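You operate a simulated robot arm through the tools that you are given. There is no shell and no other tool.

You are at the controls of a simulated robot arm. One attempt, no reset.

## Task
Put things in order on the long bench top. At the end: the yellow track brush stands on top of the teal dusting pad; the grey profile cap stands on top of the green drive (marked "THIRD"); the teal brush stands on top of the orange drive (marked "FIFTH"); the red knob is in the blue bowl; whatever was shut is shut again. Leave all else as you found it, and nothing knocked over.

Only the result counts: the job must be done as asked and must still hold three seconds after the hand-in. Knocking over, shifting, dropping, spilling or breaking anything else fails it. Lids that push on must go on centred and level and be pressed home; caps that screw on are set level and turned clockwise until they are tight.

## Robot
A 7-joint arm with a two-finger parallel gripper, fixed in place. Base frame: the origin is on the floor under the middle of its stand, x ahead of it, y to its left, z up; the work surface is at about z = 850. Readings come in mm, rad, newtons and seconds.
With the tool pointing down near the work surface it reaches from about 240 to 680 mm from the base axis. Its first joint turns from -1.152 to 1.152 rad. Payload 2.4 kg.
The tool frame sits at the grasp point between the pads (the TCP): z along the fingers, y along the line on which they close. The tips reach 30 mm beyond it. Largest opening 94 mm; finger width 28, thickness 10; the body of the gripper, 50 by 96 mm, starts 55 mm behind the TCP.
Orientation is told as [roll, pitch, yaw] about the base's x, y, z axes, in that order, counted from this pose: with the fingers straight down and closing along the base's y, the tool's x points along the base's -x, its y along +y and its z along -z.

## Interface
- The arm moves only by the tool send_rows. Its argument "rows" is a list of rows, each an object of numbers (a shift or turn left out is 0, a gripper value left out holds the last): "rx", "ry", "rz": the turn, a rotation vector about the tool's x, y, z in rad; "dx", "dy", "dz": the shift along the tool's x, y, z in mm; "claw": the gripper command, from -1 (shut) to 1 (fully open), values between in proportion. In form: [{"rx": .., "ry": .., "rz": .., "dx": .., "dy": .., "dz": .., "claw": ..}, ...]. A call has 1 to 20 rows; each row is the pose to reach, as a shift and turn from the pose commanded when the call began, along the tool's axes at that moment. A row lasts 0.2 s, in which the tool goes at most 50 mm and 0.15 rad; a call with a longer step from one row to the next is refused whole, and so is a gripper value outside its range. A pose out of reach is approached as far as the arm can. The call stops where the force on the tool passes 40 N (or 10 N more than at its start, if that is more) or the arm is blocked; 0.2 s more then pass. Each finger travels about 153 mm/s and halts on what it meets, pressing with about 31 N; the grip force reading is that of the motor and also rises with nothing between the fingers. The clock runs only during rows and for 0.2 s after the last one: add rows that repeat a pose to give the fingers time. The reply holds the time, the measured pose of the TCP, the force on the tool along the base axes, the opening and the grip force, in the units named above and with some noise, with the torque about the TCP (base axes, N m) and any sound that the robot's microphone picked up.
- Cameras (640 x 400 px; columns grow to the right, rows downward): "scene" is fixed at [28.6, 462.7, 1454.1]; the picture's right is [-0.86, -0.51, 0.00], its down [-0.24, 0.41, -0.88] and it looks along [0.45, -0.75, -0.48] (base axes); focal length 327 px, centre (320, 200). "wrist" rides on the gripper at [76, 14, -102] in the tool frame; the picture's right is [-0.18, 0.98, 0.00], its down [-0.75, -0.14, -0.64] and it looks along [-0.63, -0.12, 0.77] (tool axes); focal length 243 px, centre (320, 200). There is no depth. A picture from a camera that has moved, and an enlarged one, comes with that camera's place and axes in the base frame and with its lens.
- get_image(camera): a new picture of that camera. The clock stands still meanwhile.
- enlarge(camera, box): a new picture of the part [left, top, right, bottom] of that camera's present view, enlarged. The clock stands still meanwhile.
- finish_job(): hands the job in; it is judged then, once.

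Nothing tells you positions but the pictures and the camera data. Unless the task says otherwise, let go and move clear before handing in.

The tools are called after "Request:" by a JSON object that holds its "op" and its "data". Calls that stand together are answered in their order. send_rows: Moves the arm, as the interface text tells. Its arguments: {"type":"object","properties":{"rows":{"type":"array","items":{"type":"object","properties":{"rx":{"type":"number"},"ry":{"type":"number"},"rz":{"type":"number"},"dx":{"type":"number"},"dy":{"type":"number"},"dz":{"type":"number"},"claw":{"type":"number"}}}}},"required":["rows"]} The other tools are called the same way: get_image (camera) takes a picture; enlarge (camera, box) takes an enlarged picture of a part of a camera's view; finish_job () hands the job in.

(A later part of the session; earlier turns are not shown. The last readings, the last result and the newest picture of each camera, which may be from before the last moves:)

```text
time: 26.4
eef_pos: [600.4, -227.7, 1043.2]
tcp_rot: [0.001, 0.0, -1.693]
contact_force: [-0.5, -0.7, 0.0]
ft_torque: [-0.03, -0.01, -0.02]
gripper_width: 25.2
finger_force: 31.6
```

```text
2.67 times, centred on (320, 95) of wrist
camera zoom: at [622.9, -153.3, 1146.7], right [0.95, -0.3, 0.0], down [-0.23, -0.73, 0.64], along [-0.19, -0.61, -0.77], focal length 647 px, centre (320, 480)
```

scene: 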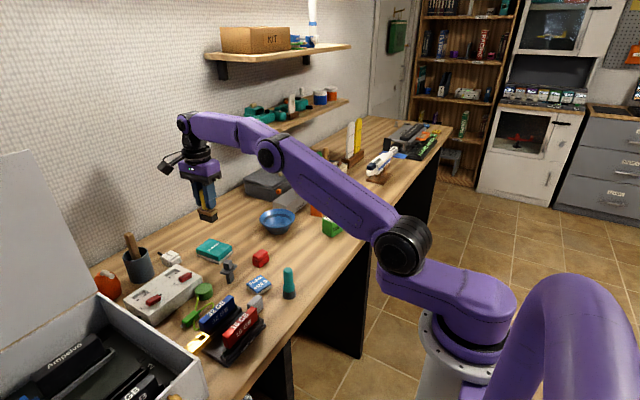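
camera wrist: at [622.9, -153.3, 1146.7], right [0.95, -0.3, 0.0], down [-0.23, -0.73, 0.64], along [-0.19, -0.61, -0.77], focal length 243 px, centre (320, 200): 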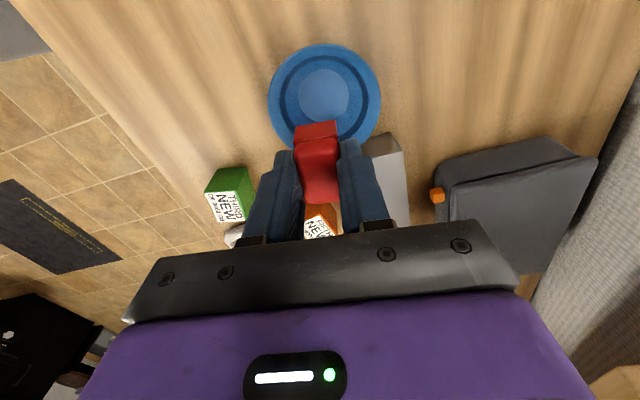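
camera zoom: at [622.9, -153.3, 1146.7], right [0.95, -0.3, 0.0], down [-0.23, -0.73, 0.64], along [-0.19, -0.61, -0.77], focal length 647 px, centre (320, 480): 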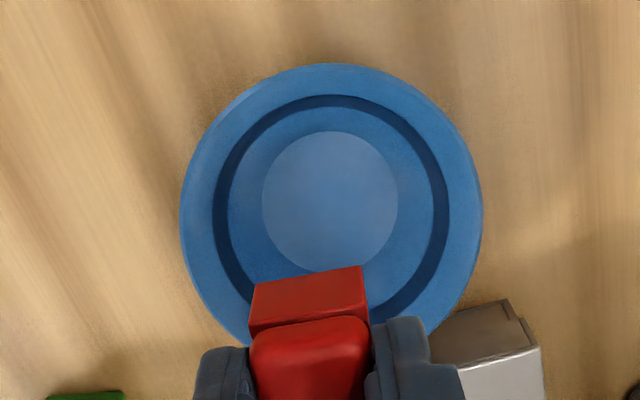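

Bowl centre is about (600, −237) with a flat floor roughly 58 mm across. I centre over it and lower the knob inside.

Request:
{"op": "send_rows", "data": {"rows": [{"dx": -9.8, "dy": 0.8, "dz": 20}, {"dx": -9.8, "dy": 0.8, "dz": 55}, {"dx": -9.8, "dy": 0.8, "dz": 90}, {"dx": -9.8, "dy": 0.8, "dz": 120}, {"dx": -9.8, "dy": 0.8, "dz": 125}, {"dx": -9.8, "dy": 0.8, "dz": 125}]}}

Request:
{"op": "get_image", "data": {"camera": "wrist"}}

Request:
{"op": "enlarge", "data": {"camera": "scene", "box": [220, 180, 340, 255]}}

```text
time: 27.8
eef_pos: [599.8, -238.5, 917.7]
tcp_rot: [0.001, -0.001, -1.693]
contact_force: [0.2, 0.5, -0.9]
ft_torque: [-0.01, 0.0, 0.02]
gripper_width: 25.5
finger_force: 31.1
```

```text
taken
camera wrist: at [623.1, -163.6, 1020.5], right [0.95, -0.3, 0.0], down [-0.23, -0.73, 0.64], along [-0.19, -0.61, -0.77], focal length 243 px, centre (320, 200)
```

wrist: 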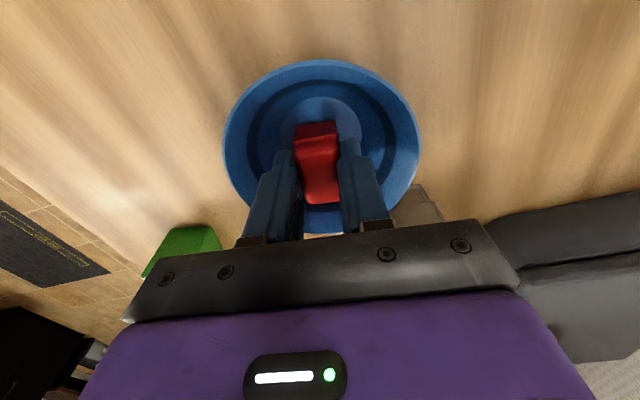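

```text
5.33 times, centred on (280, 218) of scene
camera zoom: at [28.6, 462.7, 1454.1], right [-0.86, -0.51, 0.0], down [-0.24, 0.41, -0.88], along [0.45, -0.75, -0.48], focal length 1742 px, centre (533, 107)
```

zoom: 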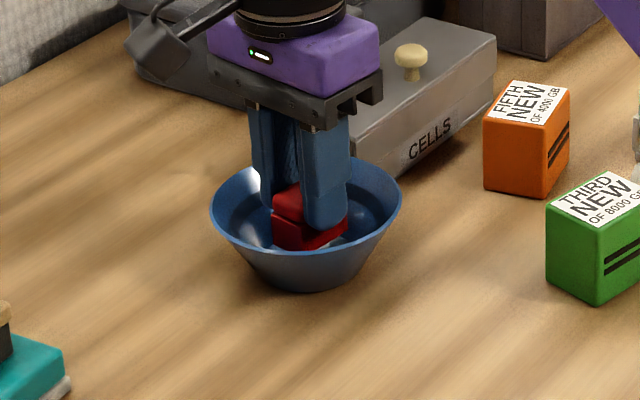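

The knob is inside the bowl, centred, a little above the floor. I lower in small steps to feel for the bottom.

Request:
{"op": "send_rows", "data": {"rows": [{"dz": 2}, {"dz": 4}, {"dz": 6}, {"dz": 6}]}}

```text
time: 28.8
eef_pos: [600.8, -237.3, 911.9]
tcp_rot: [-0.001, -0.001, -1.694]
contact_force: [0.3, 0.1, 0.2]
ft_torque: [-0.01, 0.0, 0.0]
gripper_width: 25.2
finger_force: 30.8
```

Request:
{"op": "send_rows", "data": {"rows": [{"dz": 1.5}, {"dz": 3}, {"dz": 4}, {"dz": 4}]}}

```text
time: 29.8
eef_pos: [599.4, -240.2, 908.1]
tcp_rot: [0.0, -0.002, -1.692]
contact_force: [0.3, 0.6, -0.6]
ft_torque: [-0.02, 0.01, -0.03]
gripper_width: 25.2
finger_force: 31.1
```

No contact yet at 908. I continue down in small steps.

Request:
{"op": "send_rows", "data": {"rows": [{"dz": 1}, {"dz": 2}, {"dz": 3}, {"dz": 3}]}}

```text
time: 30.8
eef_pos: [600.4, -239.3, 904.4]
tcp_rot: [0.0, 0.001, -1.691]
contact_force: [-0.4, 0.3, -0.3]
ft_torque: [0.0, -0.02, 0.02]
gripper_width: 25.4
finger_force: 31.1
```

Request:
{"op": "send_rows", "data": {"rows": [{"dz": 1}, {"dz": 2}, {"dz": 2}]}}

Request:
{"op": "get_image", "data": {"camera": "wrist"}}

```text
time: 31.6
eef_pos: [600.1, -239.9, 902.6]
tcp_rot: [0.002, -0.001, -1.694]
contact_force: [-1.5, 2.2, 10.4]
ft_torque: [0.2, 0.13, 0.07]
gripper_width: 25.5
finger_force: 31.1
```

```text
taken
camera wrist: at [623.1, -166.0, 1005.6], right [0.95, -0.3, 0.0], down [-0.23, -0.73, 0.64], along [-0.19, -0.61, -0.77], focal length 243 px, centre (320, 200)
```

wrist: 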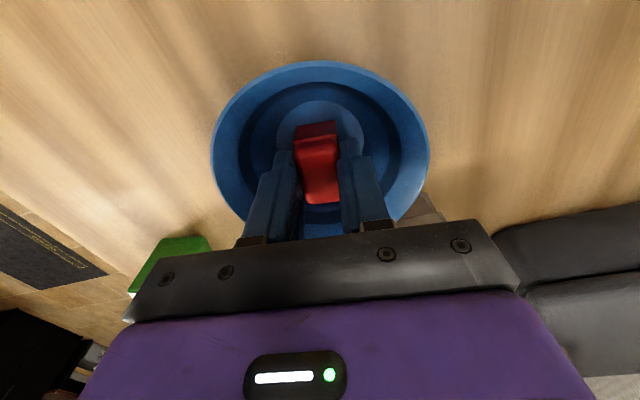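

Bottom reached (10 N). I open the fingers slightly and lift straight out.

Request:
{"op": "send_rows", "data": {"rows": [{"dz": -0.8, "claw": -0.2}, {"dz": -0.8, "claw": -0.2}, {"dz": -0.8, "claw": -0.2}, {"dz": -20, "claw": -0.2}, {"dz": -55, "claw": -0.2}, {"dz": -100, "claw": -0.2}, {"dz": -140, "claw": -0.2}, {"dz": -140, "claw": 1}]}}

Request:
{"op": "get_image", "data": {"camera": "wrist"}}

Request:
{"op": "enlarge", "data": {"camera": "scene", "box": [220, 180, 340, 255]}}

```text
time: 33.4
eef_pos: [601.3, -240.9, 1040.4]
tcp_rot: [0.002, 0.0, -1.693]
contact_force: [0.1, 0.7, 0.3]
ft_torque: [0.01, -0.03, -0.03]
gripper_width: 94.0
finger_force: 0.0
```

```text
taken
camera wrist: at [624.3, -167.5, 1143.9], right [0.95, -0.3, 0.0], down [-0.23, -0.73, 0.64], along [-0.19, -0.61, -0.77], focal length 243 px, centre (320, 200)
```

wrist: 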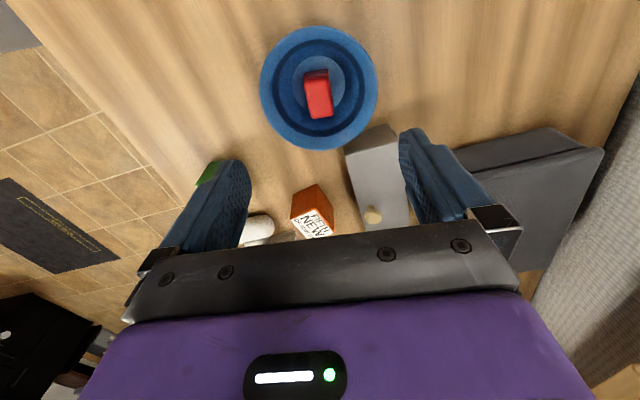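

```text
5.33 times, centred on (280, 218) of scene
camera zoom: at [28.6, 462.7, 1454.1], right [-0.86, -0.51, 0.0], down [-0.24, 0.41, -0.88], along [0.45, -0.75, -0.48], focal length 1742 px, centre (533, 107)
```

zoom: 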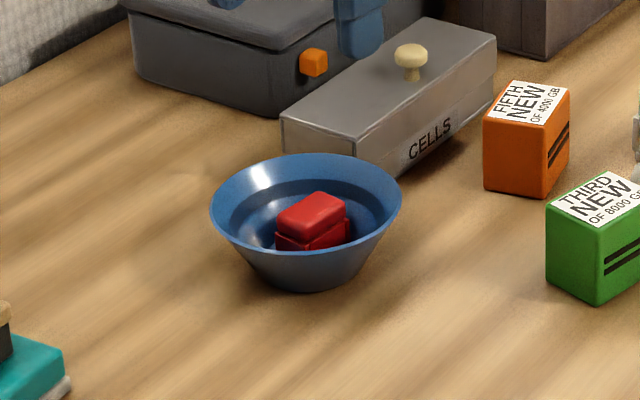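

The red knob lies upright in the bowl. Next I go over the grey cap near (561, 22), turning the hand to match it.

Request:
{"op": "send_rows", "data": {"rows": [{"dx": 42.7, "dy": -12, "rz": -0.06}, {"dx": 85.3, "dy": -24, "rz": -0.12}, {"dx": 128, "dy": -36, "rz": -0.18}, {"dx": 170.7, "dy": -48, "rz": -0.24}, {"dx": 213.3, "dy": -60, "rz": -0.3}, {"dx": 256, "dy": -72, "rz": -0.358}, {"dx": 256, "dy": -72, "rz": -0.358}]}}

Request:
{"op": "get_image", "data": {"camera": "wrist"}}

Request:
{"op": "enlarge", "data": {"camera": "wrist", "box": [240, 60, 400, 160]}}

Request:
{"op": "enlarge", "data": {"camera": "scene", "box": [190, 240, 270, 290]}}

```text
time: 35.0
eef_pos: [557.6, 20.0, 1042.6]
tcp_rot: [0.001, 0.0, -1.336]
contact_force: [0.7, -0.6, -0.4]
ft_torque: [0.02, -0.02, 0.01]
gripper_width: 94.0
finger_force: 0.1
```

```text
taken
camera wrist: at [553.3, 97.1, 1145.9], right [1.0, 0.05, 0.0], down [0.04, -0.77, 0.64], along [0.03, -0.64, -0.77], focal length 243 px, centre (320, 200)
```

wrist: 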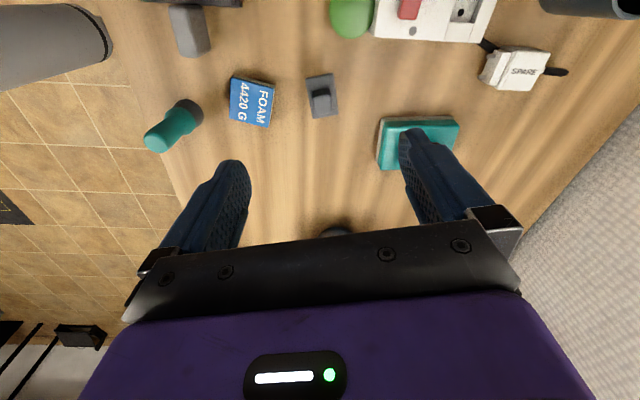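

```text
4.00 times, centred on (320, 110) of wrist
camera zoom: at [553.3, 97.1, 1145.9], right [1.0, 0.05, 0.0], down [0.04, -0.77, 0.64], along [0.03, -0.64, -0.77], focal length 970 px, centre (320, 560)
```

zoom: 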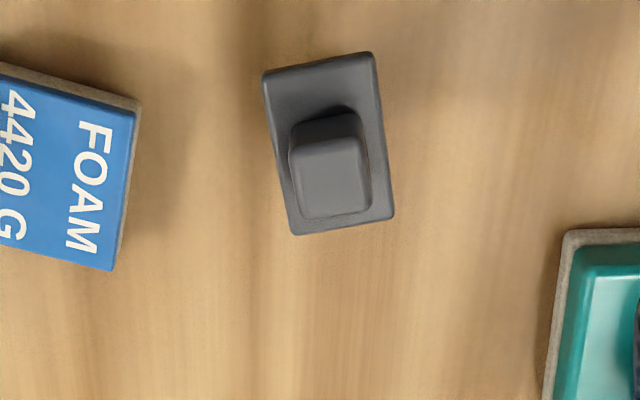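

```text
8.00 times, centred on (230, 265) of scene
camera zoom: at [28.6, 462.7, 1454.1], right [-0.86, -0.51, 0.0], down [-0.24, 0.41, -0.88], along [0.45, -0.75, -0.48], focal length 2614 px, centre (1040, -320)
```

zoom: 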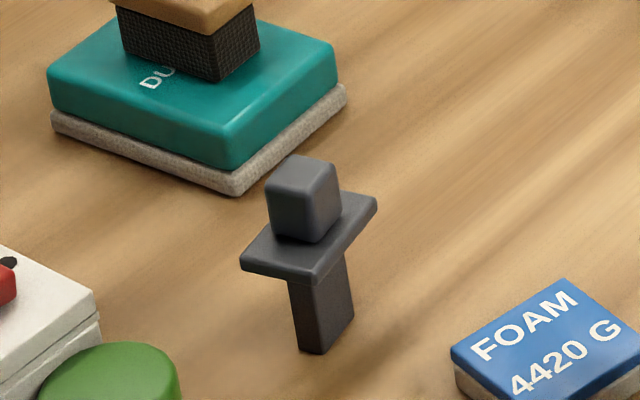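

The cap's grip block is at about (560, 21), flange top near z 896, turned 13°. I line up and lower with the tips just above the flange.

Request:
{"op": "send_rows", "data": {"rows": [{"dx": 0.4, "dy": 2.9, "dz": 30}, {"dx": 0.4, "dy": 2.9, "dz": 65}, {"dx": 0.4, "dy": 2.9, "dz": 85}, {"dx": 0.4, "dy": 2.9, "dz": 85}]}}

Request:
{"op": "enlarge", "data": {"camera": "wrist", "box": [240, 80, 400, 180]}}

```text
time: 36.0
eef_pos: [564.0, 24.1, 958.3]
tcp_rot: [-0.001, 0.0, -1.334]
contact_force: [0.6, -0.2, -0.1]
ft_torque: [-0.02, 0.04, 0.02]
gripper_width: 93.8
finger_force: 0.1
```

```text
4.00 times, centred on (320, 130) of wrist
camera zoom: at [558.7, 101.8, 1062.1], right [1.0, 0.05, 0.0], down [0.04, -0.77, 0.64], along [0.03, -0.64, -0.77], focal length 970 px, centre (320, 480)
```

zoom: 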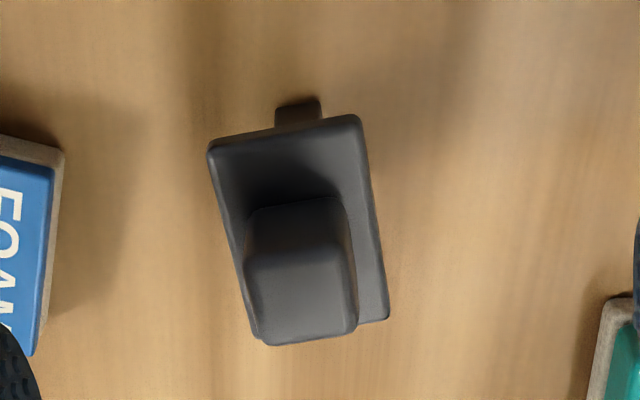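

The arm settled about 4 mm off, so I correct sideways first and confirm before the final drop.

Request:
{"op": "send_rows", "data": {"rows": [{"dx": -2.6, "dy": -4.5}, {"dx": -2.6, "dy": -4.5}, {"dx": -2.6, "dy": -4.5, "dz": 8}, {"dx": -2.6, "dy": -4.5, "dz": 8}]}}

Request:
{"op": "get_image", "data": {"camera": "wrist"}}

```text
time: 37.0
eef_pos: [559.1, 22.3, 949.4]
tcp_rot: [0.0, -0.001, -1.334]
contact_force: [-1.0, 1.2, -0.7]
ft_torque: [0.01, 0.02, 0.03]
gripper_width: 94.1
finger_force: 0.1
```

```text
taken
camera wrist: at [554.8, 99.6, 1053.4], right [1.0, 0.05, 0.0], down [0.04, -0.77, 0.64], along [0.03, -0.64, -0.77], focal length 243 px, centre (320, 200)
```

wrist: 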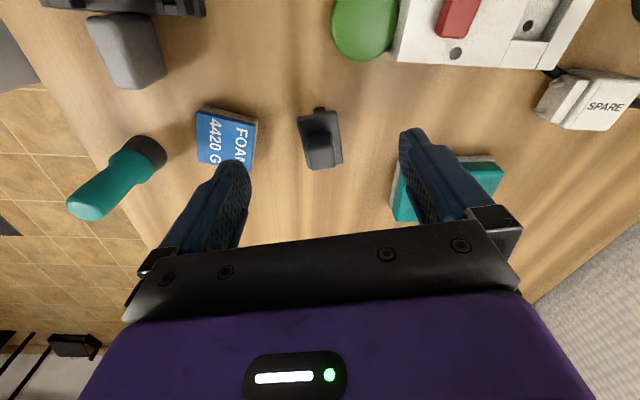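

Aligned. Lowering to grip height and closing on the cap's block.

Request:
{"op": "send_rows", "data": {"rows": [{"dx": -1.8, "dy": 0.6, "dz": 10}, {"dx": -1.8, "dy": 0.6, "dz": 20}, {"dx": -1.8, "dy": 0.6, "dz": 20}, {"dx": -1.8, "dy": 0.6, "dz": 20, "claw": -0.4}, {"dx": -1.8, "dy": 0.6, "dz": 20, "claw": -1}, {"dx": -1.8, "dy": 0.6, "dz": 20, "claw": -1}, {"dx": -1.8, "dy": 0.6, "dz": 20, "claw": -1}]}}

Request:
{"op": "get_image", "data": {"camera": "wrist"}}

Request:
{"op": "enlarge", "data": {"camera": "scene", "box": [180, 230, 300, 305]}}

```text
time: 38.6
eef_pos: [559.5, 21.8, 930.2]
tcp_rot: [-0.001, 0.001, -1.334]
contact_force: [0.2, -1.1, 0.2]
ft_torque: [0.0, 0.02, 0.01]
gripper_width: 16.4
finger_force: 31.6
```

```text
taken
camera wrist: at [554.9, 98.7, 1032.9], right [1.0, 0.05, 0.0], down [0.04, -0.77, 0.64], along [0.03, -0.64, -0.77], focal length 243 px, centre (320, 200)
```

wrist: 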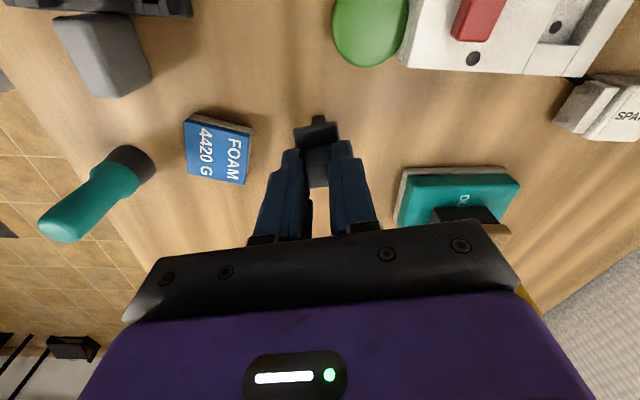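

```text
5.33 times, centred on (240, 268) of scene
camera zoom: at [28.6, 462.7, 1454.1], right [-0.86, -0.51, 0.0], down [-0.24, 0.41, -0.88], along [0.45, -0.75, -0.48], focal length 1742 px, centre (747, -160)
```

zoom: 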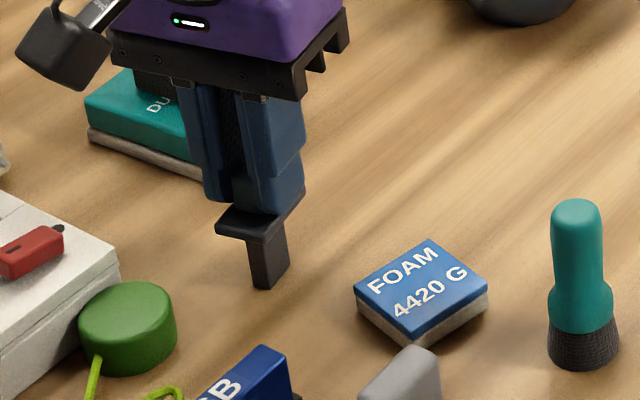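

The cap is gripped (16.4 mm). I lift it straight up and carry it over to the green drive.

Request:
{"op": "send_rows", "data": {"rows": [{"dz": -15}, {"dz": -50}, {"dz": -90}, {"dz": -130}, {"dx": -38, "dy": -24.6, "dz": -130}, {"dx": -76, "dy": -49.2, "dz": -130}, {"dx": -115, "dy": -73.8, "dz": -130}, {"dx": -153, "dy": -98.4, "dz": -130}, {"dx": -191, "dy": -123, "dz": -130}, {"dx": -230, "dy": -147.6, "dz": -130}, {"dx": -268, "dy": -172.2, "dz": -130}, {"dx": -306.2, "dy": -196.8, "dz": -130}, {"dx": -306.2, "dy": -196.8, "dz": -130}, {"dx": -306.2, "dy": -196.8, "dz": -130}]}}

Request:
{"op": "get_image", "data": {"camera": "wrist"}}

Request:
{"op": "enlarge", "data": {"camera": "wrist", "box": [240, 40, 400, 140]}}

Request:
{"op": "get_image", "data": {"camera": "scene"}}

```text
time: 41.6
eef_pos: [438.1, -325.0, 1058.6]
tcp_rot: [-0.001, 0.001, -1.336]
contact_force: [0.6, -1.1, -0.3]
ft_torque: [-0.01, -0.01, 0.0]
gripper_width: 16.4
finger_force: 30.8
```

```text
taken
camera wrist: at [434.8, -246.8, 1161.9], right [1.0, 0.05, 0.0], down [0.04, -0.77, 0.64], along [0.03, -0.64, -0.77], focal length 243 px, centre (320, 200)
```

wrist: 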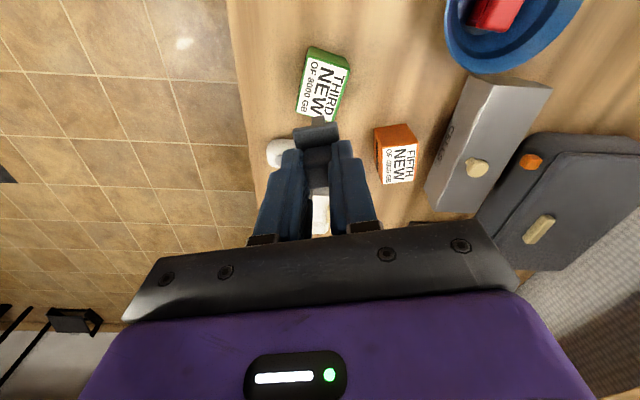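

```text
4.00 times, centred on (320, 90) of wrist
camera zoom: at [434.8, -246.8, 1161.9], right [1.0, 0.05, 0.0], down [0.04, -0.77, 0.64], along [0.03, -0.64, -0.77], focal length 970 px, centre (320, 640)
```

zoom: 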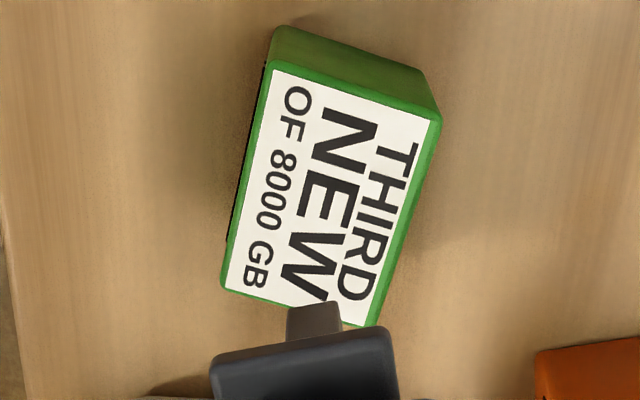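

```text
taken
```

scene: 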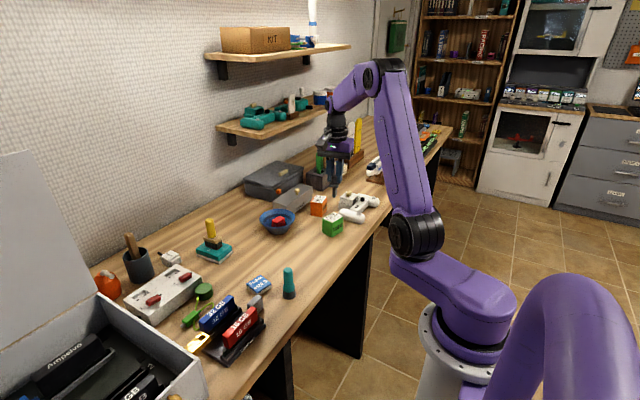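

The green drive's top is about (440, −322), 43 × 54 mm, top near z 900. I turn the cap to match the drive, centre it and come to just above.

Request:
{"op": "send_rows", "data": {"rows": [{"dx": 2, "dy": 1.8, "rz": 0.12}, {"dx": 4.1, "dy": 3.7, "rz": 0.24}, {"dx": 4.1, "dy": 3.7, "rz": 0.36}, {"dx": 4.1, "dy": 3.7, "rz": 0.457, "dz": 20}, {"dx": 4.1, "dy": 3.7, "rz": 0.457, "dz": 45}, {"dx": 4.1, "dy": 3.7, "rz": 0.457, "dz": 62}, {"dx": 4.1, "dy": 3.7, "rz": 0.457, "dz": 62}, {"dx": 4.1, "dy": 3.7, "rz": 0.457, "dz": 62}]}}

Request:
{"op": "get_image", "data": {"camera": "wrist"}}

Request:
{"op": "enlarge", "data": {"camera": "wrist", "box": [240, 40, 400, 140]}}

Request:
{"op": "enlarge", "data": {"camera": "scene", "box": [280, 175, 380, 237.5]}}

```text
time: 43.4
eef_pos: [442.8, -319.6, 996.8]
tcp_rot: [0.001, -0.001, -1.792]
contact_force: [0.5, -0.5, 0.0]
ft_torque: [0.01, 0.03, -0.03]
gripper_width: 16.7
finger_force: 30.7
```

```text
taken
camera wrist: at [472.3, -247.7, 1100.7], right [0.92, -0.4, 0.0], down [-0.3, -0.7, 0.64], along [-0.25, -0.59, -0.77], focal length 243 px, centre (320, 200)
```

wrist: 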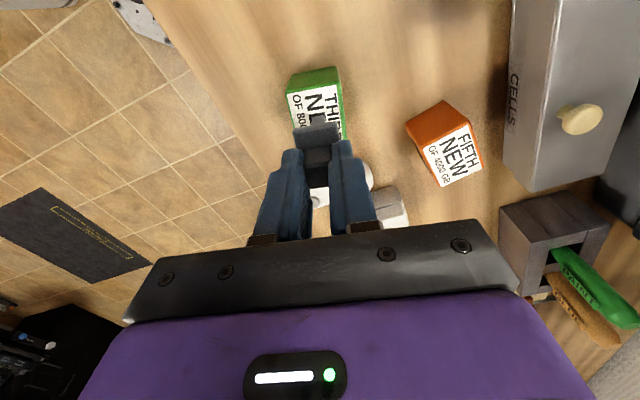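

```text
4.00 times, centred on (320, 90) of wrist
camera zoom: at [472.3, -247.7, 1100.7], right [0.92, -0.4, 0.0], down [-0.3, -0.7, 0.64], along [-0.25, -0.59, -0.77], focal length 970 px, centre (320, 640)
```

zoom: 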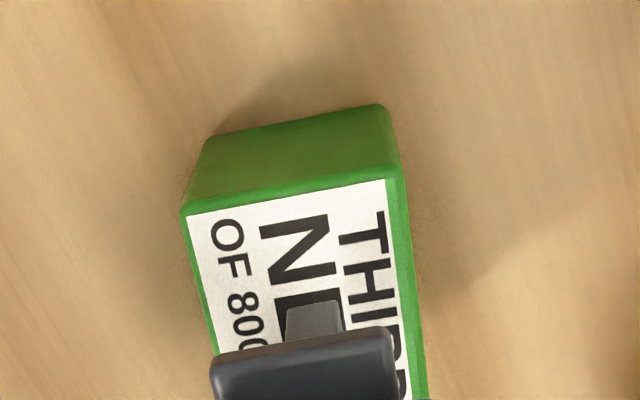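

```text
6.40 times, centred on (330, 206) of scene
camera zoom: at [28.6, 462.7, 1454.1], right [-0.86, -0.51, 0.0], down [-0.24, 0.41, -0.88], along [0.45, -0.75, -0.48], focal length 2091 px, centre (256, 160)
```

zoom: 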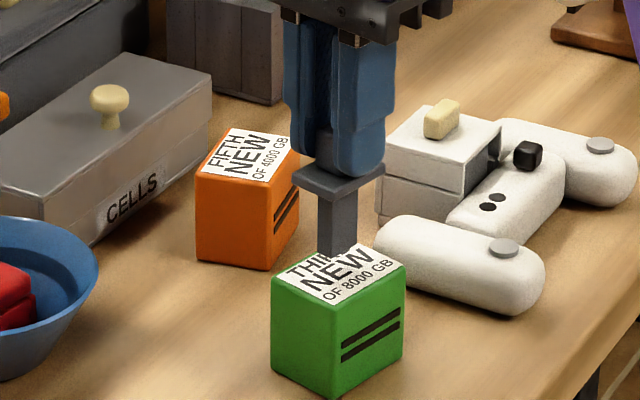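

The cap is nearly centred above the drive. I nudge 2 mm and lower gently.

Request:
{"op": "send_rows", "data": {"rows": [{"dx": -1.3, "dy": -1.6, "dz": 3}, {"dx": -1.3, "dy": -1.6, "dz": 7}, {"dx": -1.3, "dy": -1.6, "dz": 10}, {"dx": -1.3, "dy": -1.6, "dz": 10}, {"dx": -1.3, "dy": -1.6, "dz": 10}]}}

Request:
{"op": "enlarge", "data": {"camera": "scene", "box": [280, 175, 380, 237.5]}}

```text
time: 44.6
eef_pos: [440.0, -319.0, 986.5]
tcp_rot: [0.001, 0.0, -1.792]
contact_force: [0.8, -0.3, -0.1]
ft_torque: [0.04, 0.02, 0.0]
gripper_width: 16.6
finger_force: 30.6
```

```text
6.40 times, centred on (330, 206) of scene
camera zoom: at [28.6, 462.7, 1454.1], right [-0.86, -0.51, 0.0], down [-0.24, 0.41, -0.88], along [0.45, -0.75, -0.48], focal length 2091 px, centre (256, 160)
```

zoom: 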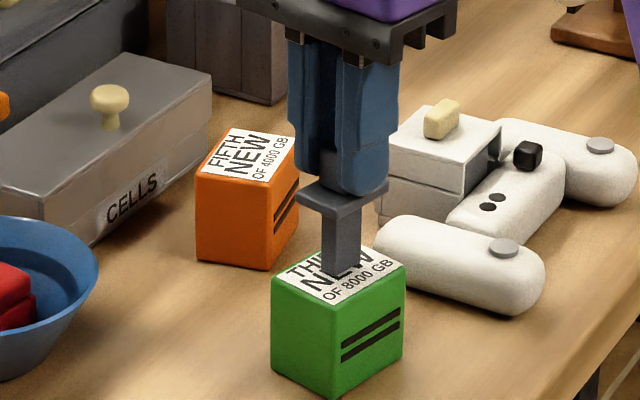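

Centred and a few millimetres above. I step down carefully until it touches.

Request:
{"op": "send_rows", "data": {"rows": [{"dx": -1, "dz": 1.5}, {"dx": -1, "dz": 3}, {"dx": -1, "dz": 4}, {"dx": -1, "dz": 4}]}}

```text
time: 45.6
eef_pos: [439.9, -322.7, 985.5]
tcp_rot: [0.003, -0.003, -1.793]
contact_force: [-1.8, 2.9, 28.7]
ft_torque: [0.25, 0.18, -0.03]
gripper_width: 16.6
finger_force: 31.0
```

Contact made (29 N). I ease off to a light touch before releasing.

Request:
{"op": "send_rows", "data": {"rows": [{"dz": -1.5}, {"dz": -3}, {"dz": -3}]}}

Request:
{"op": "enlarge", "data": {"camera": "scene", "box": [280, 175, 380, 237.5]}}

Request:
{"op": "get_image", "data": {"camera": "wrist"}}

```text
time: 46.4
eef_pos: [438.5, -320.1, 984.2]
tcp_rot: [-0.003, -0.001, -1.792]
contact_force: [0.7, -2.2, 6.7]
ft_torque: [-0.22, -0.06, -0.01]
gripper_width: 16.6
finger_force: 31.2
```

```text
6.40 times, centred on (330, 206) of scene
camera zoom: at [28.6, 462.7, 1454.1], right [-0.86, -0.51, 0.0], down [-0.24, 0.41, -0.88], along [0.45, -0.75, -0.48], focal length 2091 px, centre (256, 160)
```

zoom: 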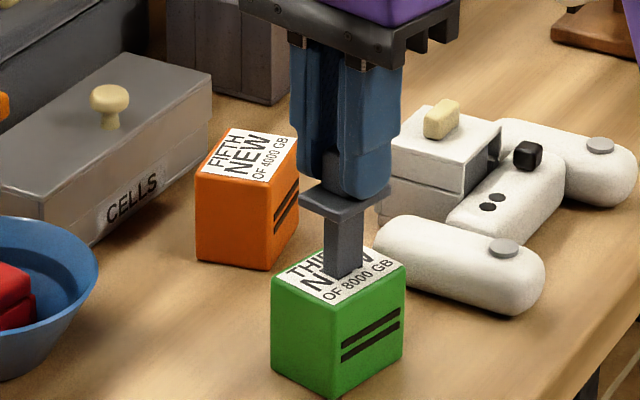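

```text
taken
camera wrist: at [469.6, -249.5, 1088.4], right [0.92, -0.4, 0.0], down [-0.3, -0.7, 0.64], along [-0.25, -0.59, -0.77], focal length 243 px, centre (320, 200)
```

wrist: 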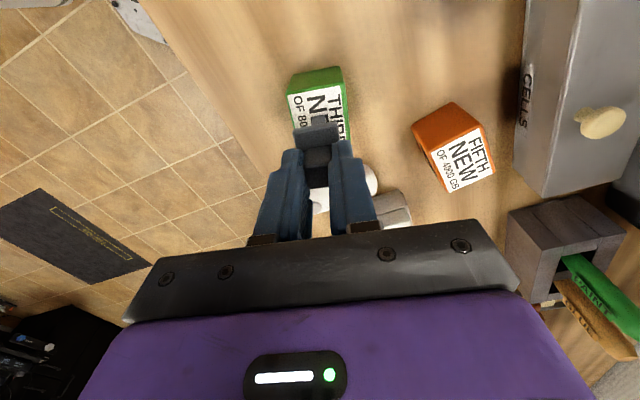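

Light contact, cap upright on the drive. I relieve the last bit of force, open the fingers and rise.

Request:
{"op": "send_rows", "data": {"rows": [{"dz": -0.7}, {"dz": -0.7}, {"dz": -0.7, "claw": -0.5}, {"dz": -0.7, "claw": -0.3}, {"dz": -0.7, "claw": -0.3}]}}

Request:
{"op": "enlarge", "data": {"camera": "scene", "box": [280, 175, 380, 237.5]}}

Request:
{"op": "enlarge", "data": {"camera": "wrist", "box": [240, 60, 400, 160]}}

```text
time: 47.6
eef_pos: [439.7, -320.2, 987.0]
tcp_rot: [0.0, 0.002, -1.792]
contact_force: [-0.4, 0.0, -0.2]
ft_torque: [0.0, -0.01, -0.01]
gripper_width: 32.8
finger_force: 0.0
```

```text
6.40 times, centred on (330, 206) of scene
camera zoom: at [28.6, 462.7, 1454.1], right [-0.86, -0.51, 0.0], down [-0.24, 0.41, -0.88], along [0.45, -0.75, -0.48], focal length 2091 px, centre (256, 160)
```

zoom: 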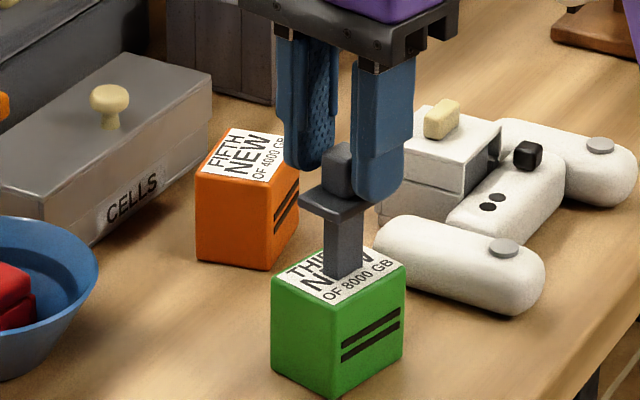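

```text
4.00 times, centred on (320, 110) of wrist
camera zoom: at [469.8, -249.3, 1089.8], right [0.92, -0.4, 0.0], down [-0.3, -0.7, 0.64], along [-0.25, -0.59, -0.77], focal length 970 px, centre (320, 560)
```

zoom: 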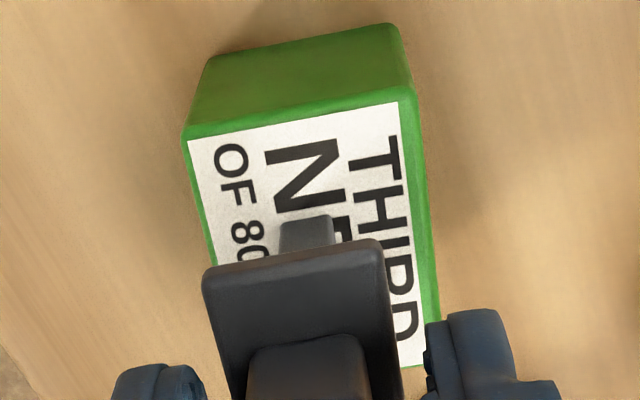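

The cap stands on the green drive on its own. I rise clear, then go to the teal brush, turning the hand back to zero yaw on the way.

Request:
{"op": "send_rows", "data": {"rows": [{"dz": -10, "claw": 0}, {"dz": -45}, {"dz": -85}, {"dz": -110}, {"dx": 23.8, "dy": -8.4, "dz": -110, "rz": -0.149}, {"dx": 47.5, "dy": -16.8, "dz": -110, "rz": -0.298}, {"dx": 71.3, "dy": -25.2, "dz": -110, "rz": -0.447}, {"dx": 95, "dy": -33.6, "dz": -110, "rz": -0.596}, {"dx": 118.8, "dy": -42, "dz": -110, "rz": -0.745}, {"dx": 142.5, "dy": -50.3, "dz": -110, "rz": -0.894}, {"dx": 166.3, "dy": -58.7, "dz": -110, "rz": -1.043}, {"dx": 190, "dy": -67.1, "dz": -110, "rz": -1.192}, {"dx": 213.8, "dy": -75.5, "dz": -100, "rz": -1.341}, {"dx": 237.5, "dy": -83.9, "dz": -90, "rz": -1.49}, {"dx": 261.3, "dy": -92.3, "dz": -80, "rz": -1.639}, {"dx": 285.1, "dy": -100.7, "dz": -65, "rz": -1.788}, {"dx": 285.1, "dy": -100.7, "dz": -65, "rz": -1.792, "claw": 1}, {"dx": 285.1, "dy": -100.7, "dz": -65, "rz": -1.792, "claw": 1}]}}

Request:
{"op": "get_image", "data": {"camera": "wrist"}}

Request:
{"op": "enlarge", "data": {"camera": "wrist", "box": [240, 40, 400, 140]}}

Request:
{"op": "get_image", "data": {"camera": "scene"}}

Request:
{"op": "enlarge", "data": {"camera": "scene", "box": [280, 175, 380, 237.5]}}

```text
time: 51.4
eef_pos: [403.7, -21.8, 1050.3]
tcp_rot: [0.0, 0.0, 0.002]
contact_force: [0.6, -1.0, 0.1]
ft_torque: [0.0, -0.02, 0.04]
gripper_width: 94.0
finger_force: 0.0
```

```text
taken
camera wrist: at [327.2, -6.8, 1154.4], right [0.18, 0.98, 0.0], down [0.75, -0.14, 0.64], along [0.63, -0.12, -0.77], focal length 243 px, centre (320, 200)
```

wrist: 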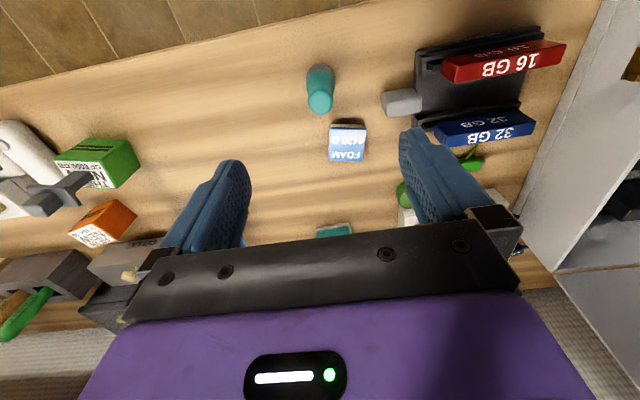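

```text
4.00 times, centred on (320, 90) of wrist
camera zoom: at [327.2, -6.8, 1154.4], right [0.18, 0.98, 0.0], down [0.75, -0.14, 0.64], along [0.63, -0.12, -0.77], focal length 970 px, centre (320, 640)
```

zoom: 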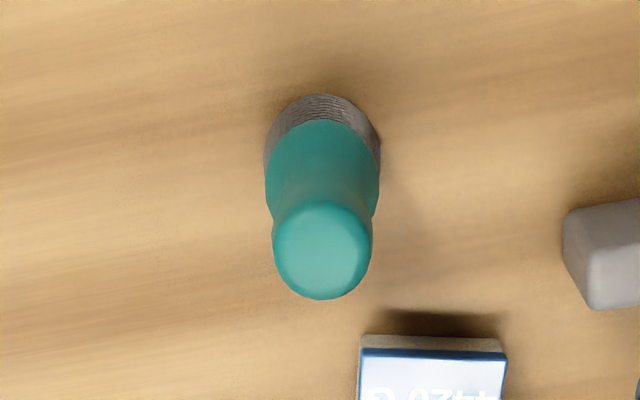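

```text
taken
```

scene: 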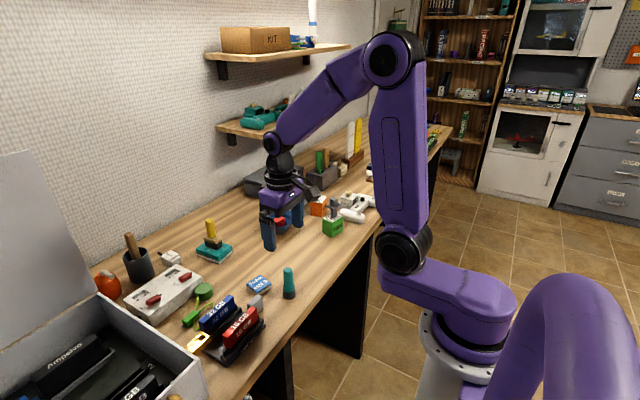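

```text
6.40 times, centred on (330, 206) of scene
camera zoom: at [28.6, 462.7, 1454.1], right [-0.86, -0.51, 0.0], down [-0.24, 0.41, -0.88], along [0.45, -0.75, -0.48], focal length 2091 px, centre (256, 160)
```

zoom: 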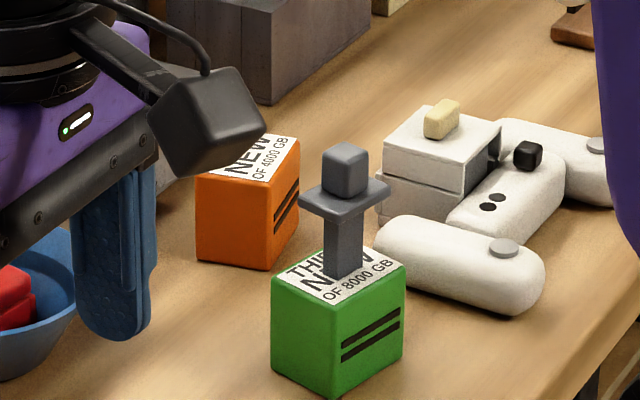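

The cap still stands neatly on the green drive. The teal brush axis is about (399, −19), top near z 938; I lower around it in two stages.

Request:
{"op": "send_rows", "data": {"rows": [{"dx": 4.7, "dy": 2.5, "dz": 30}, {"dx": 4.7, "dy": 2.5, "dz": 65}, {"dx": 4.7, "dy": 2.5, "dz": 88}, {"dx": 4.7, "dy": 2.5, "dz": 88}, {"dx": 4.7, "dy": 2.5, "dz": 88}]}}

Request:
{"op": "get_image", "data": {"camera": "wrist"}}

```text
time: 52.6
eef_pos: [398.6, -20.6, 963.4]
tcp_rot: [-0.001, 0.0, -0.002]
contact_force: [0.9, -1.1, 0.2]
ft_torque: [0.01, 0.01, 0.01]
gripper_width: 94.0
finger_force: 0.1
```

```text
taken
camera wrist: at [321.2, -7.0, 1066.3], right [0.18, 0.98, 0.0], down [0.75, -0.14, 0.64], along [0.63, -0.12, -0.77], focal length 243 px, centre (320, 200)
```

wrist: 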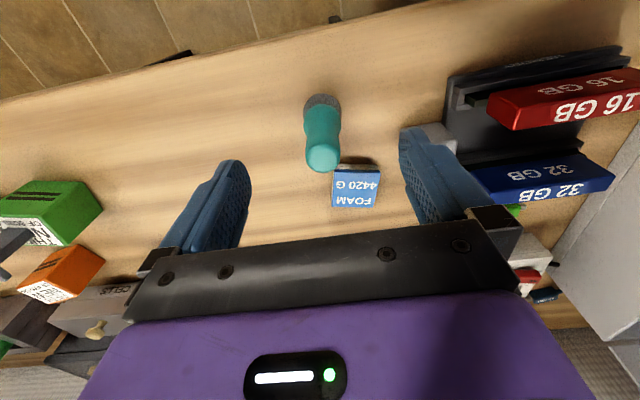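

Centred on the brush handle. I lower to grip height and close.

Request:
{"op": "send_rows", "data": {"rows": [{"dx": 0.5, "dy": 0.8, "dz": 20}, {"dx": 0.5, "dy": 0.8, "dz": 39}, {"dx": 0.5, "dy": 0.8, "dz": 39}, {"dx": 0.5, "dy": 0.8, "dz": 39, "claw": -0.3}, {"dx": 0.5, "dy": 0.8, "dz": 39, "claw": -1}, {"dx": 0.5, "dy": 0.8, "dz": 39, "claw": -1}, {"dx": 0.5, "dy": 0.8, "dz": 39, "claw": -1}]}}

Request:
{"op": "get_image", "data": {"camera": "wrist"}}

Request:
{"op": "enlarge", "data": {"camera": "scene", "box": [230, 245, 350, 320]}}

```text
time: 54.2
eef_pos: [396.6, -19.8, 922.1]
tcp_rot: [0.0, 0.001, 0.0]
contact_force: [0.9, 1.2, 1.9]
ft_torque: [0.05, -0.03, 0.02]
gripper_width: 22.9
finger_force: 31.0
```

```text
taken
camera wrist: at [321.2, -4.6, 1026.0], right [0.18, 0.98, 0.0], down [0.75, -0.14, 0.64], along [0.63, -0.12, -0.77], focal length 243 px, centre (320, 200)
```

wrist: 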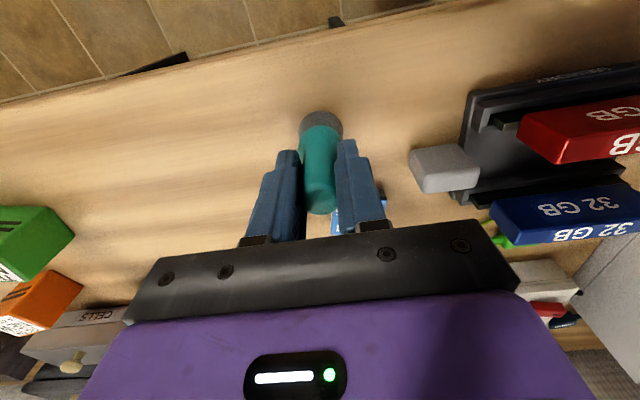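

```text
5.33 times, centred on (290, 282) of scene
camera zoom: at [28.6, 462.7, 1454.1], right [-0.86, -0.51, 0.0], down [-0.24, 0.41, -0.88], along [0.45, -0.75, -0.48], focal length 1742 px, centre (480, -240)
```

zoom: 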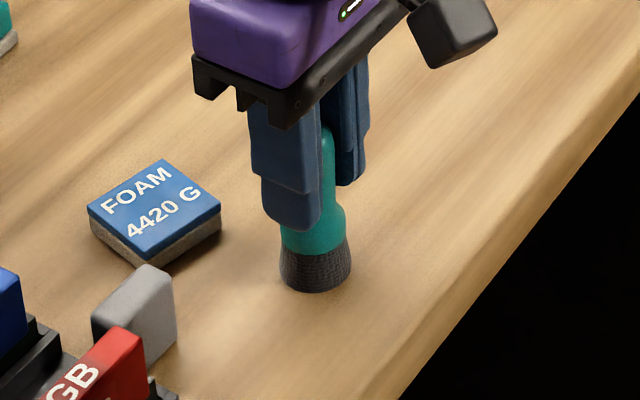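

The teal brush is gripped (22.9 mm). I lift it high and carry it toward the orange drive, staying above the cap.

Request:
{"op": "send_rows", "data": {"rows": [{"dz": -15}, {"dz": -60}, {"dz": -105}, {"dz": -148}, {"dx": -15.9, "dy": -42, "dz": -148}, {"dx": -31.8, "dy": -84, "dz": -148}, {"dx": -47.7, "dy": -126, "dz": -148}, {"dx": -63.6, "dy": -168, "dz": -148}, {"dx": -79.4, "dy": -210, "dz": -148}, {"dx": -95.3, "dy": -252, "dz": -148}, {"dx": -111.2, "dy": -294, "dz": -148}, {"dx": -127.1, "dy": -336, "dz": -148}, {"dx": -143, "dy": -378, "dz": -148}, {"dx": -143, "dy": -378, "dz": -148}, {"dx": -143, "dy": -378, "dz": -148}]}}

Request:
{"op": "get_image", "data": {"camera": "wrist"}}

Request:
{"op": "enlarge", "data": {"camera": "wrist", "box": [240, 40, 400, 140]}}

Request:
{"op": "get_image", "data": {"camera": "scene"}}

```text
time: 57.4
eef_pos: [544.9, -397.3, 1074.2]
tcp_rot: [-0.001, 0.0, 0.001]
contact_force: [-0.7, -0.4, 0.3]
ft_torque: [-0.02, -0.04, 0.01]
gripper_width: 22.6
finger_force: 31.4
```

```text
taken
camera wrist: at [468.8, -383.9, 1176.8], right [0.18, 0.98, 0.0], down [0.75, -0.14, 0.64], along [0.63, -0.12, -0.77], focal length 243 px, centre (320, 200)
```

wrist: 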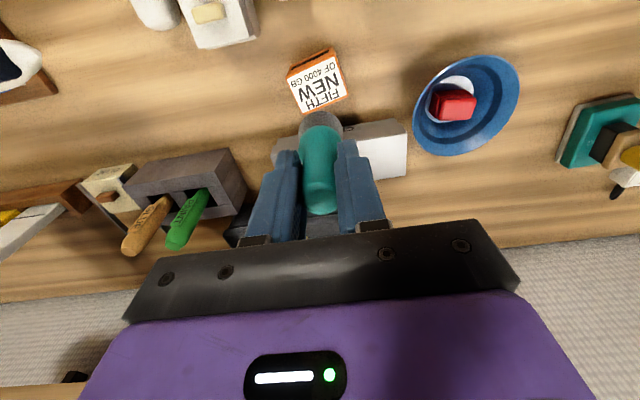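

```text
4.00 times, centred on (320, 90) of wrist
camera zoom: at [468.8, -383.9, 1176.8], right [0.18, 0.98, 0.0], down [0.75, -0.14, 0.64], along [0.63, -0.12, -0.77], focal length 970 px, centre (320, 640)
```

zoom: 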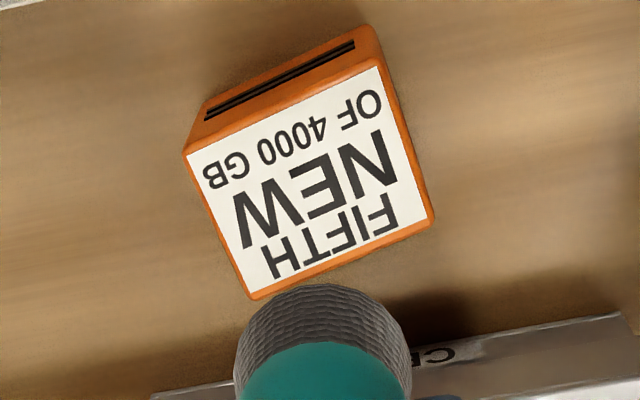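

```text
taken
```

scene: 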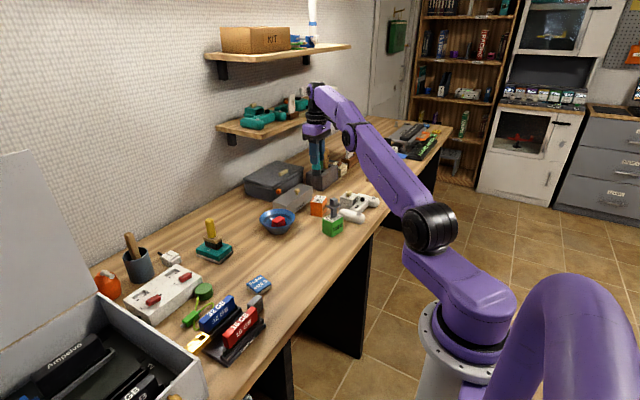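

The orange drive top is centred about (540, −399), near z 904. I shift the brush over it and come down to just above.

Request:
{"op": "send_rows", "data": {"rows": [{"dx": 6.6, "dy": -1.6, "dz": 15}, {"dx": 6.6, "dy": -1.6, "dz": 45}, {"dx": 6.6, "dy": -1.6, "dz": 70}, {"dx": 6.6, "dy": -1.6, "dz": 84}, {"dx": 6.6, "dy": -1.6, "dz": 84}, {"dx": 6.6, "dy": -1.6, "dz": 84}]}}

Request:
{"op": "get_image", "data": {"camera": "wrist"}}

Request:
{"op": "enlarge", "data": {"camera": "wrist", "box": [240, 60, 400, 160]}}

Request:
{"op": "enlarge", "data": {"camera": "scene", "box": [270, 165, 370, 227.5]}}

```text
time: 58.8
eef_pos: [537.8, -397.5, 990.5]
tcp_rot: [0.001, 0.0, 0.001]
contact_force: [-0.3, 0.4, -0.3]
ft_torque: [0.01, -0.02, 0.04]
gripper_width: 22.5
finger_force: 30.9
```

```text
taken
camera wrist: at [461.3, -382.8, 1094.0], right [0.18, 0.98, 0.0], down [0.75, -0.14, 0.64], along [0.63, -0.12, -0.77], focal length 243 px, centre (320, 200)
```

wrist: 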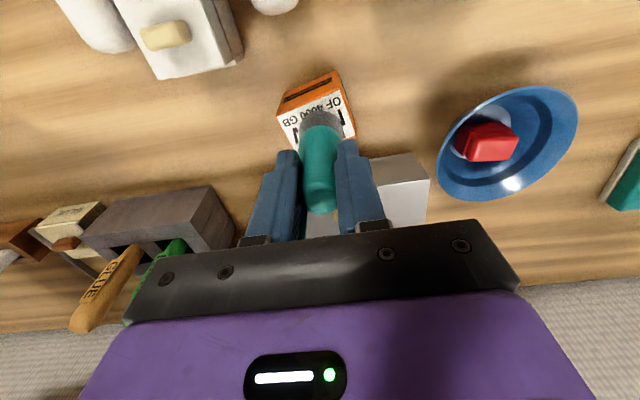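

```text
4.00 times, centred on (320, 110) of wrist
camera zoom: at [461.3, -382.8, 1094.0], right [0.18, 0.98, 0.0], down [0.75, -0.14, 0.64], along [0.63, -0.12, -0.77], focal length 970 px, centre (320, 560)
```

zoom: 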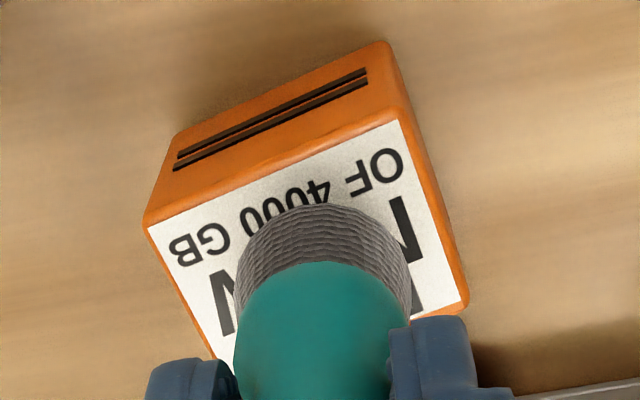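

```text
6.40 times, centred on (320, 196) of scene
camera zoom: at [28.7, 462.7, 1454.1], right [-0.86, -0.51, 0.0], down [-0.24, 0.41, -0.88], along [0.45, -0.75, -0.48], focal length 2091 px, centre (320, 224)
```

zoom: 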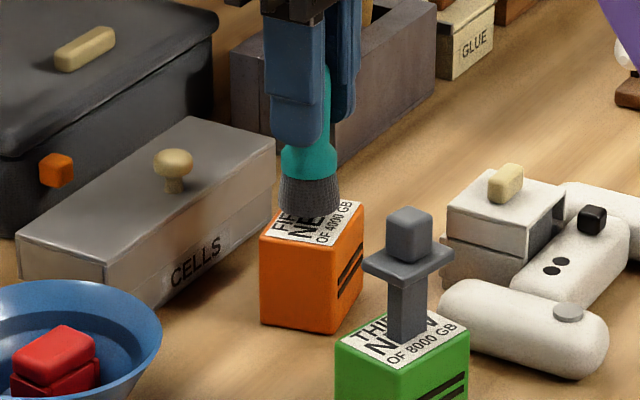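

The brush is centred in x and about 2 mm off in y; I correct that while lowering.

Request:
{"op": "send_rows", "data": {"rows": [{"dy": -1.8, "dz": 3}, {"dy": -1.8, "dz": 6}, {"dy": -1.8, "dz": 8}, {"dy": -1.8, "dz": 8}]}}

Request:
{"op": "enlarge", "data": {"camera": "wrist", "box": [240, 60, 400, 160]}}

```text
time: 59.8
eef_pos: [534.7, -398.4, 982.2]
tcp_rot: [0.0, -0.001, 0.001]
contact_force: [0.2, -0.3, 0.2]
ft_torque: [-0.01, 0.03, 0.04]
gripper_width: 22.7
finger_force: 31.4
```

```text
4.00 times, centred on (320, 110) of wrist
camera zoom: at [458.8, -383.8, 1084.2], right [0.18, 0.98, 0.0], down [0.75, -0.14, 0.64], along [0.63, -0.12, -0.77], focal length 970 px, centre (320, 560)
```

zoom: 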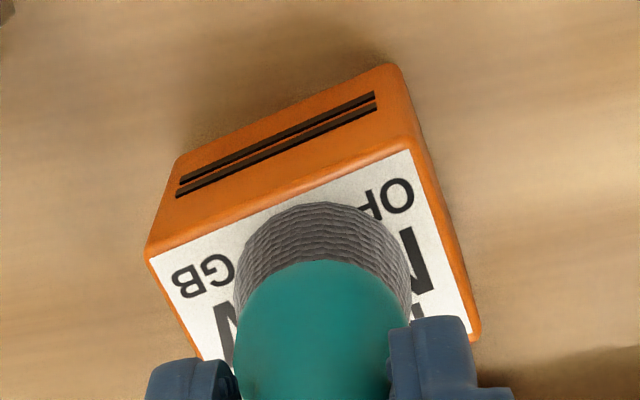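

The arm drifted about 3 mm toward the base. I correct that first, then touch down.

Request:
{"op": "send_rows", "data": {"rows": [{"dx": -3}, {"dx": -3}, {"dx": -3, "dz": 1}, {"dx": -3, "dz": 1}]}}

```text
time: 60.8
eef_pos: [538.1, -398.3, 980.8]
tcp_rot: [-0.002, 0.0, 0.001]
contact_force: [0.0, 0.9, 5.6]
ft_torque: [0.17, 0.0, -0.02]
gripper_width: 22.3
finger_force: 30.8
```

Light contact (5.6 N). I check the picture before letting go.

Request:
{"op": "send_rows", "data": {"rows": [{"dz": 0.3}, {"dz": 0.3}]}}

Request:
{"op": "enlarge", "data": {"camera": "scene", "box": [270, 165, 370, 227.5]}}

Request:
{"op": "enlarge", "data": {"camera": "wrist", "box": [240, 60, 400, 160]}}

```text
time: 61.4
eef_pos: [536.9, -398.1, 980.1]
tcp_rot: [-0.001, -0.001, -0.001]
contact_force: [1.9, -0.8, 5.4]
ft_torque: [-0.16, -0.13, -0.08]
gripper_width: 22.7
finger_force: 30.7
```

```text
6.40 times, centred on (320, 196) of scene
camera zoom: at [28.6, 462.8, 1454.1], right [-0.86, -0.51, 0.0], down [-0.24, 0.41, -0.88], along [0.45, -0.75, -0.48], focal length 2091 px, centre (320, 224)
```

zoom: 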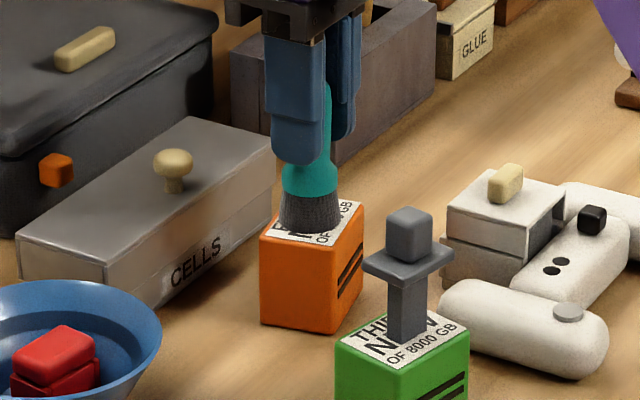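

```text
4.00 times, centred on (320, 110) of wrist
camera zoom: at [461.6, -383.8, 1082.8], right [0.18, 0.98, 0.0], down [0.75, -0.14, 0.64], along [0.63, -0.12, -0.77], focal length 970 px, centre (320, 560)
```

zoom: 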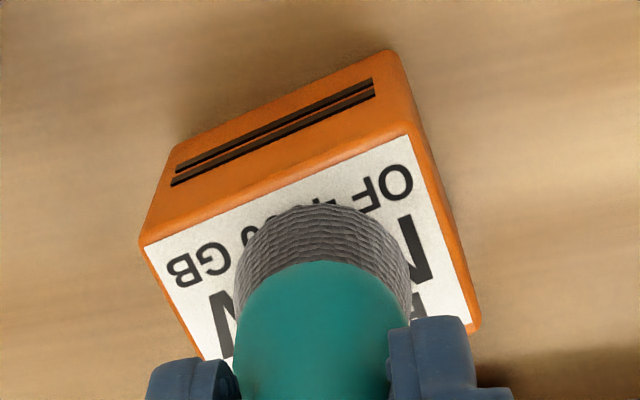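

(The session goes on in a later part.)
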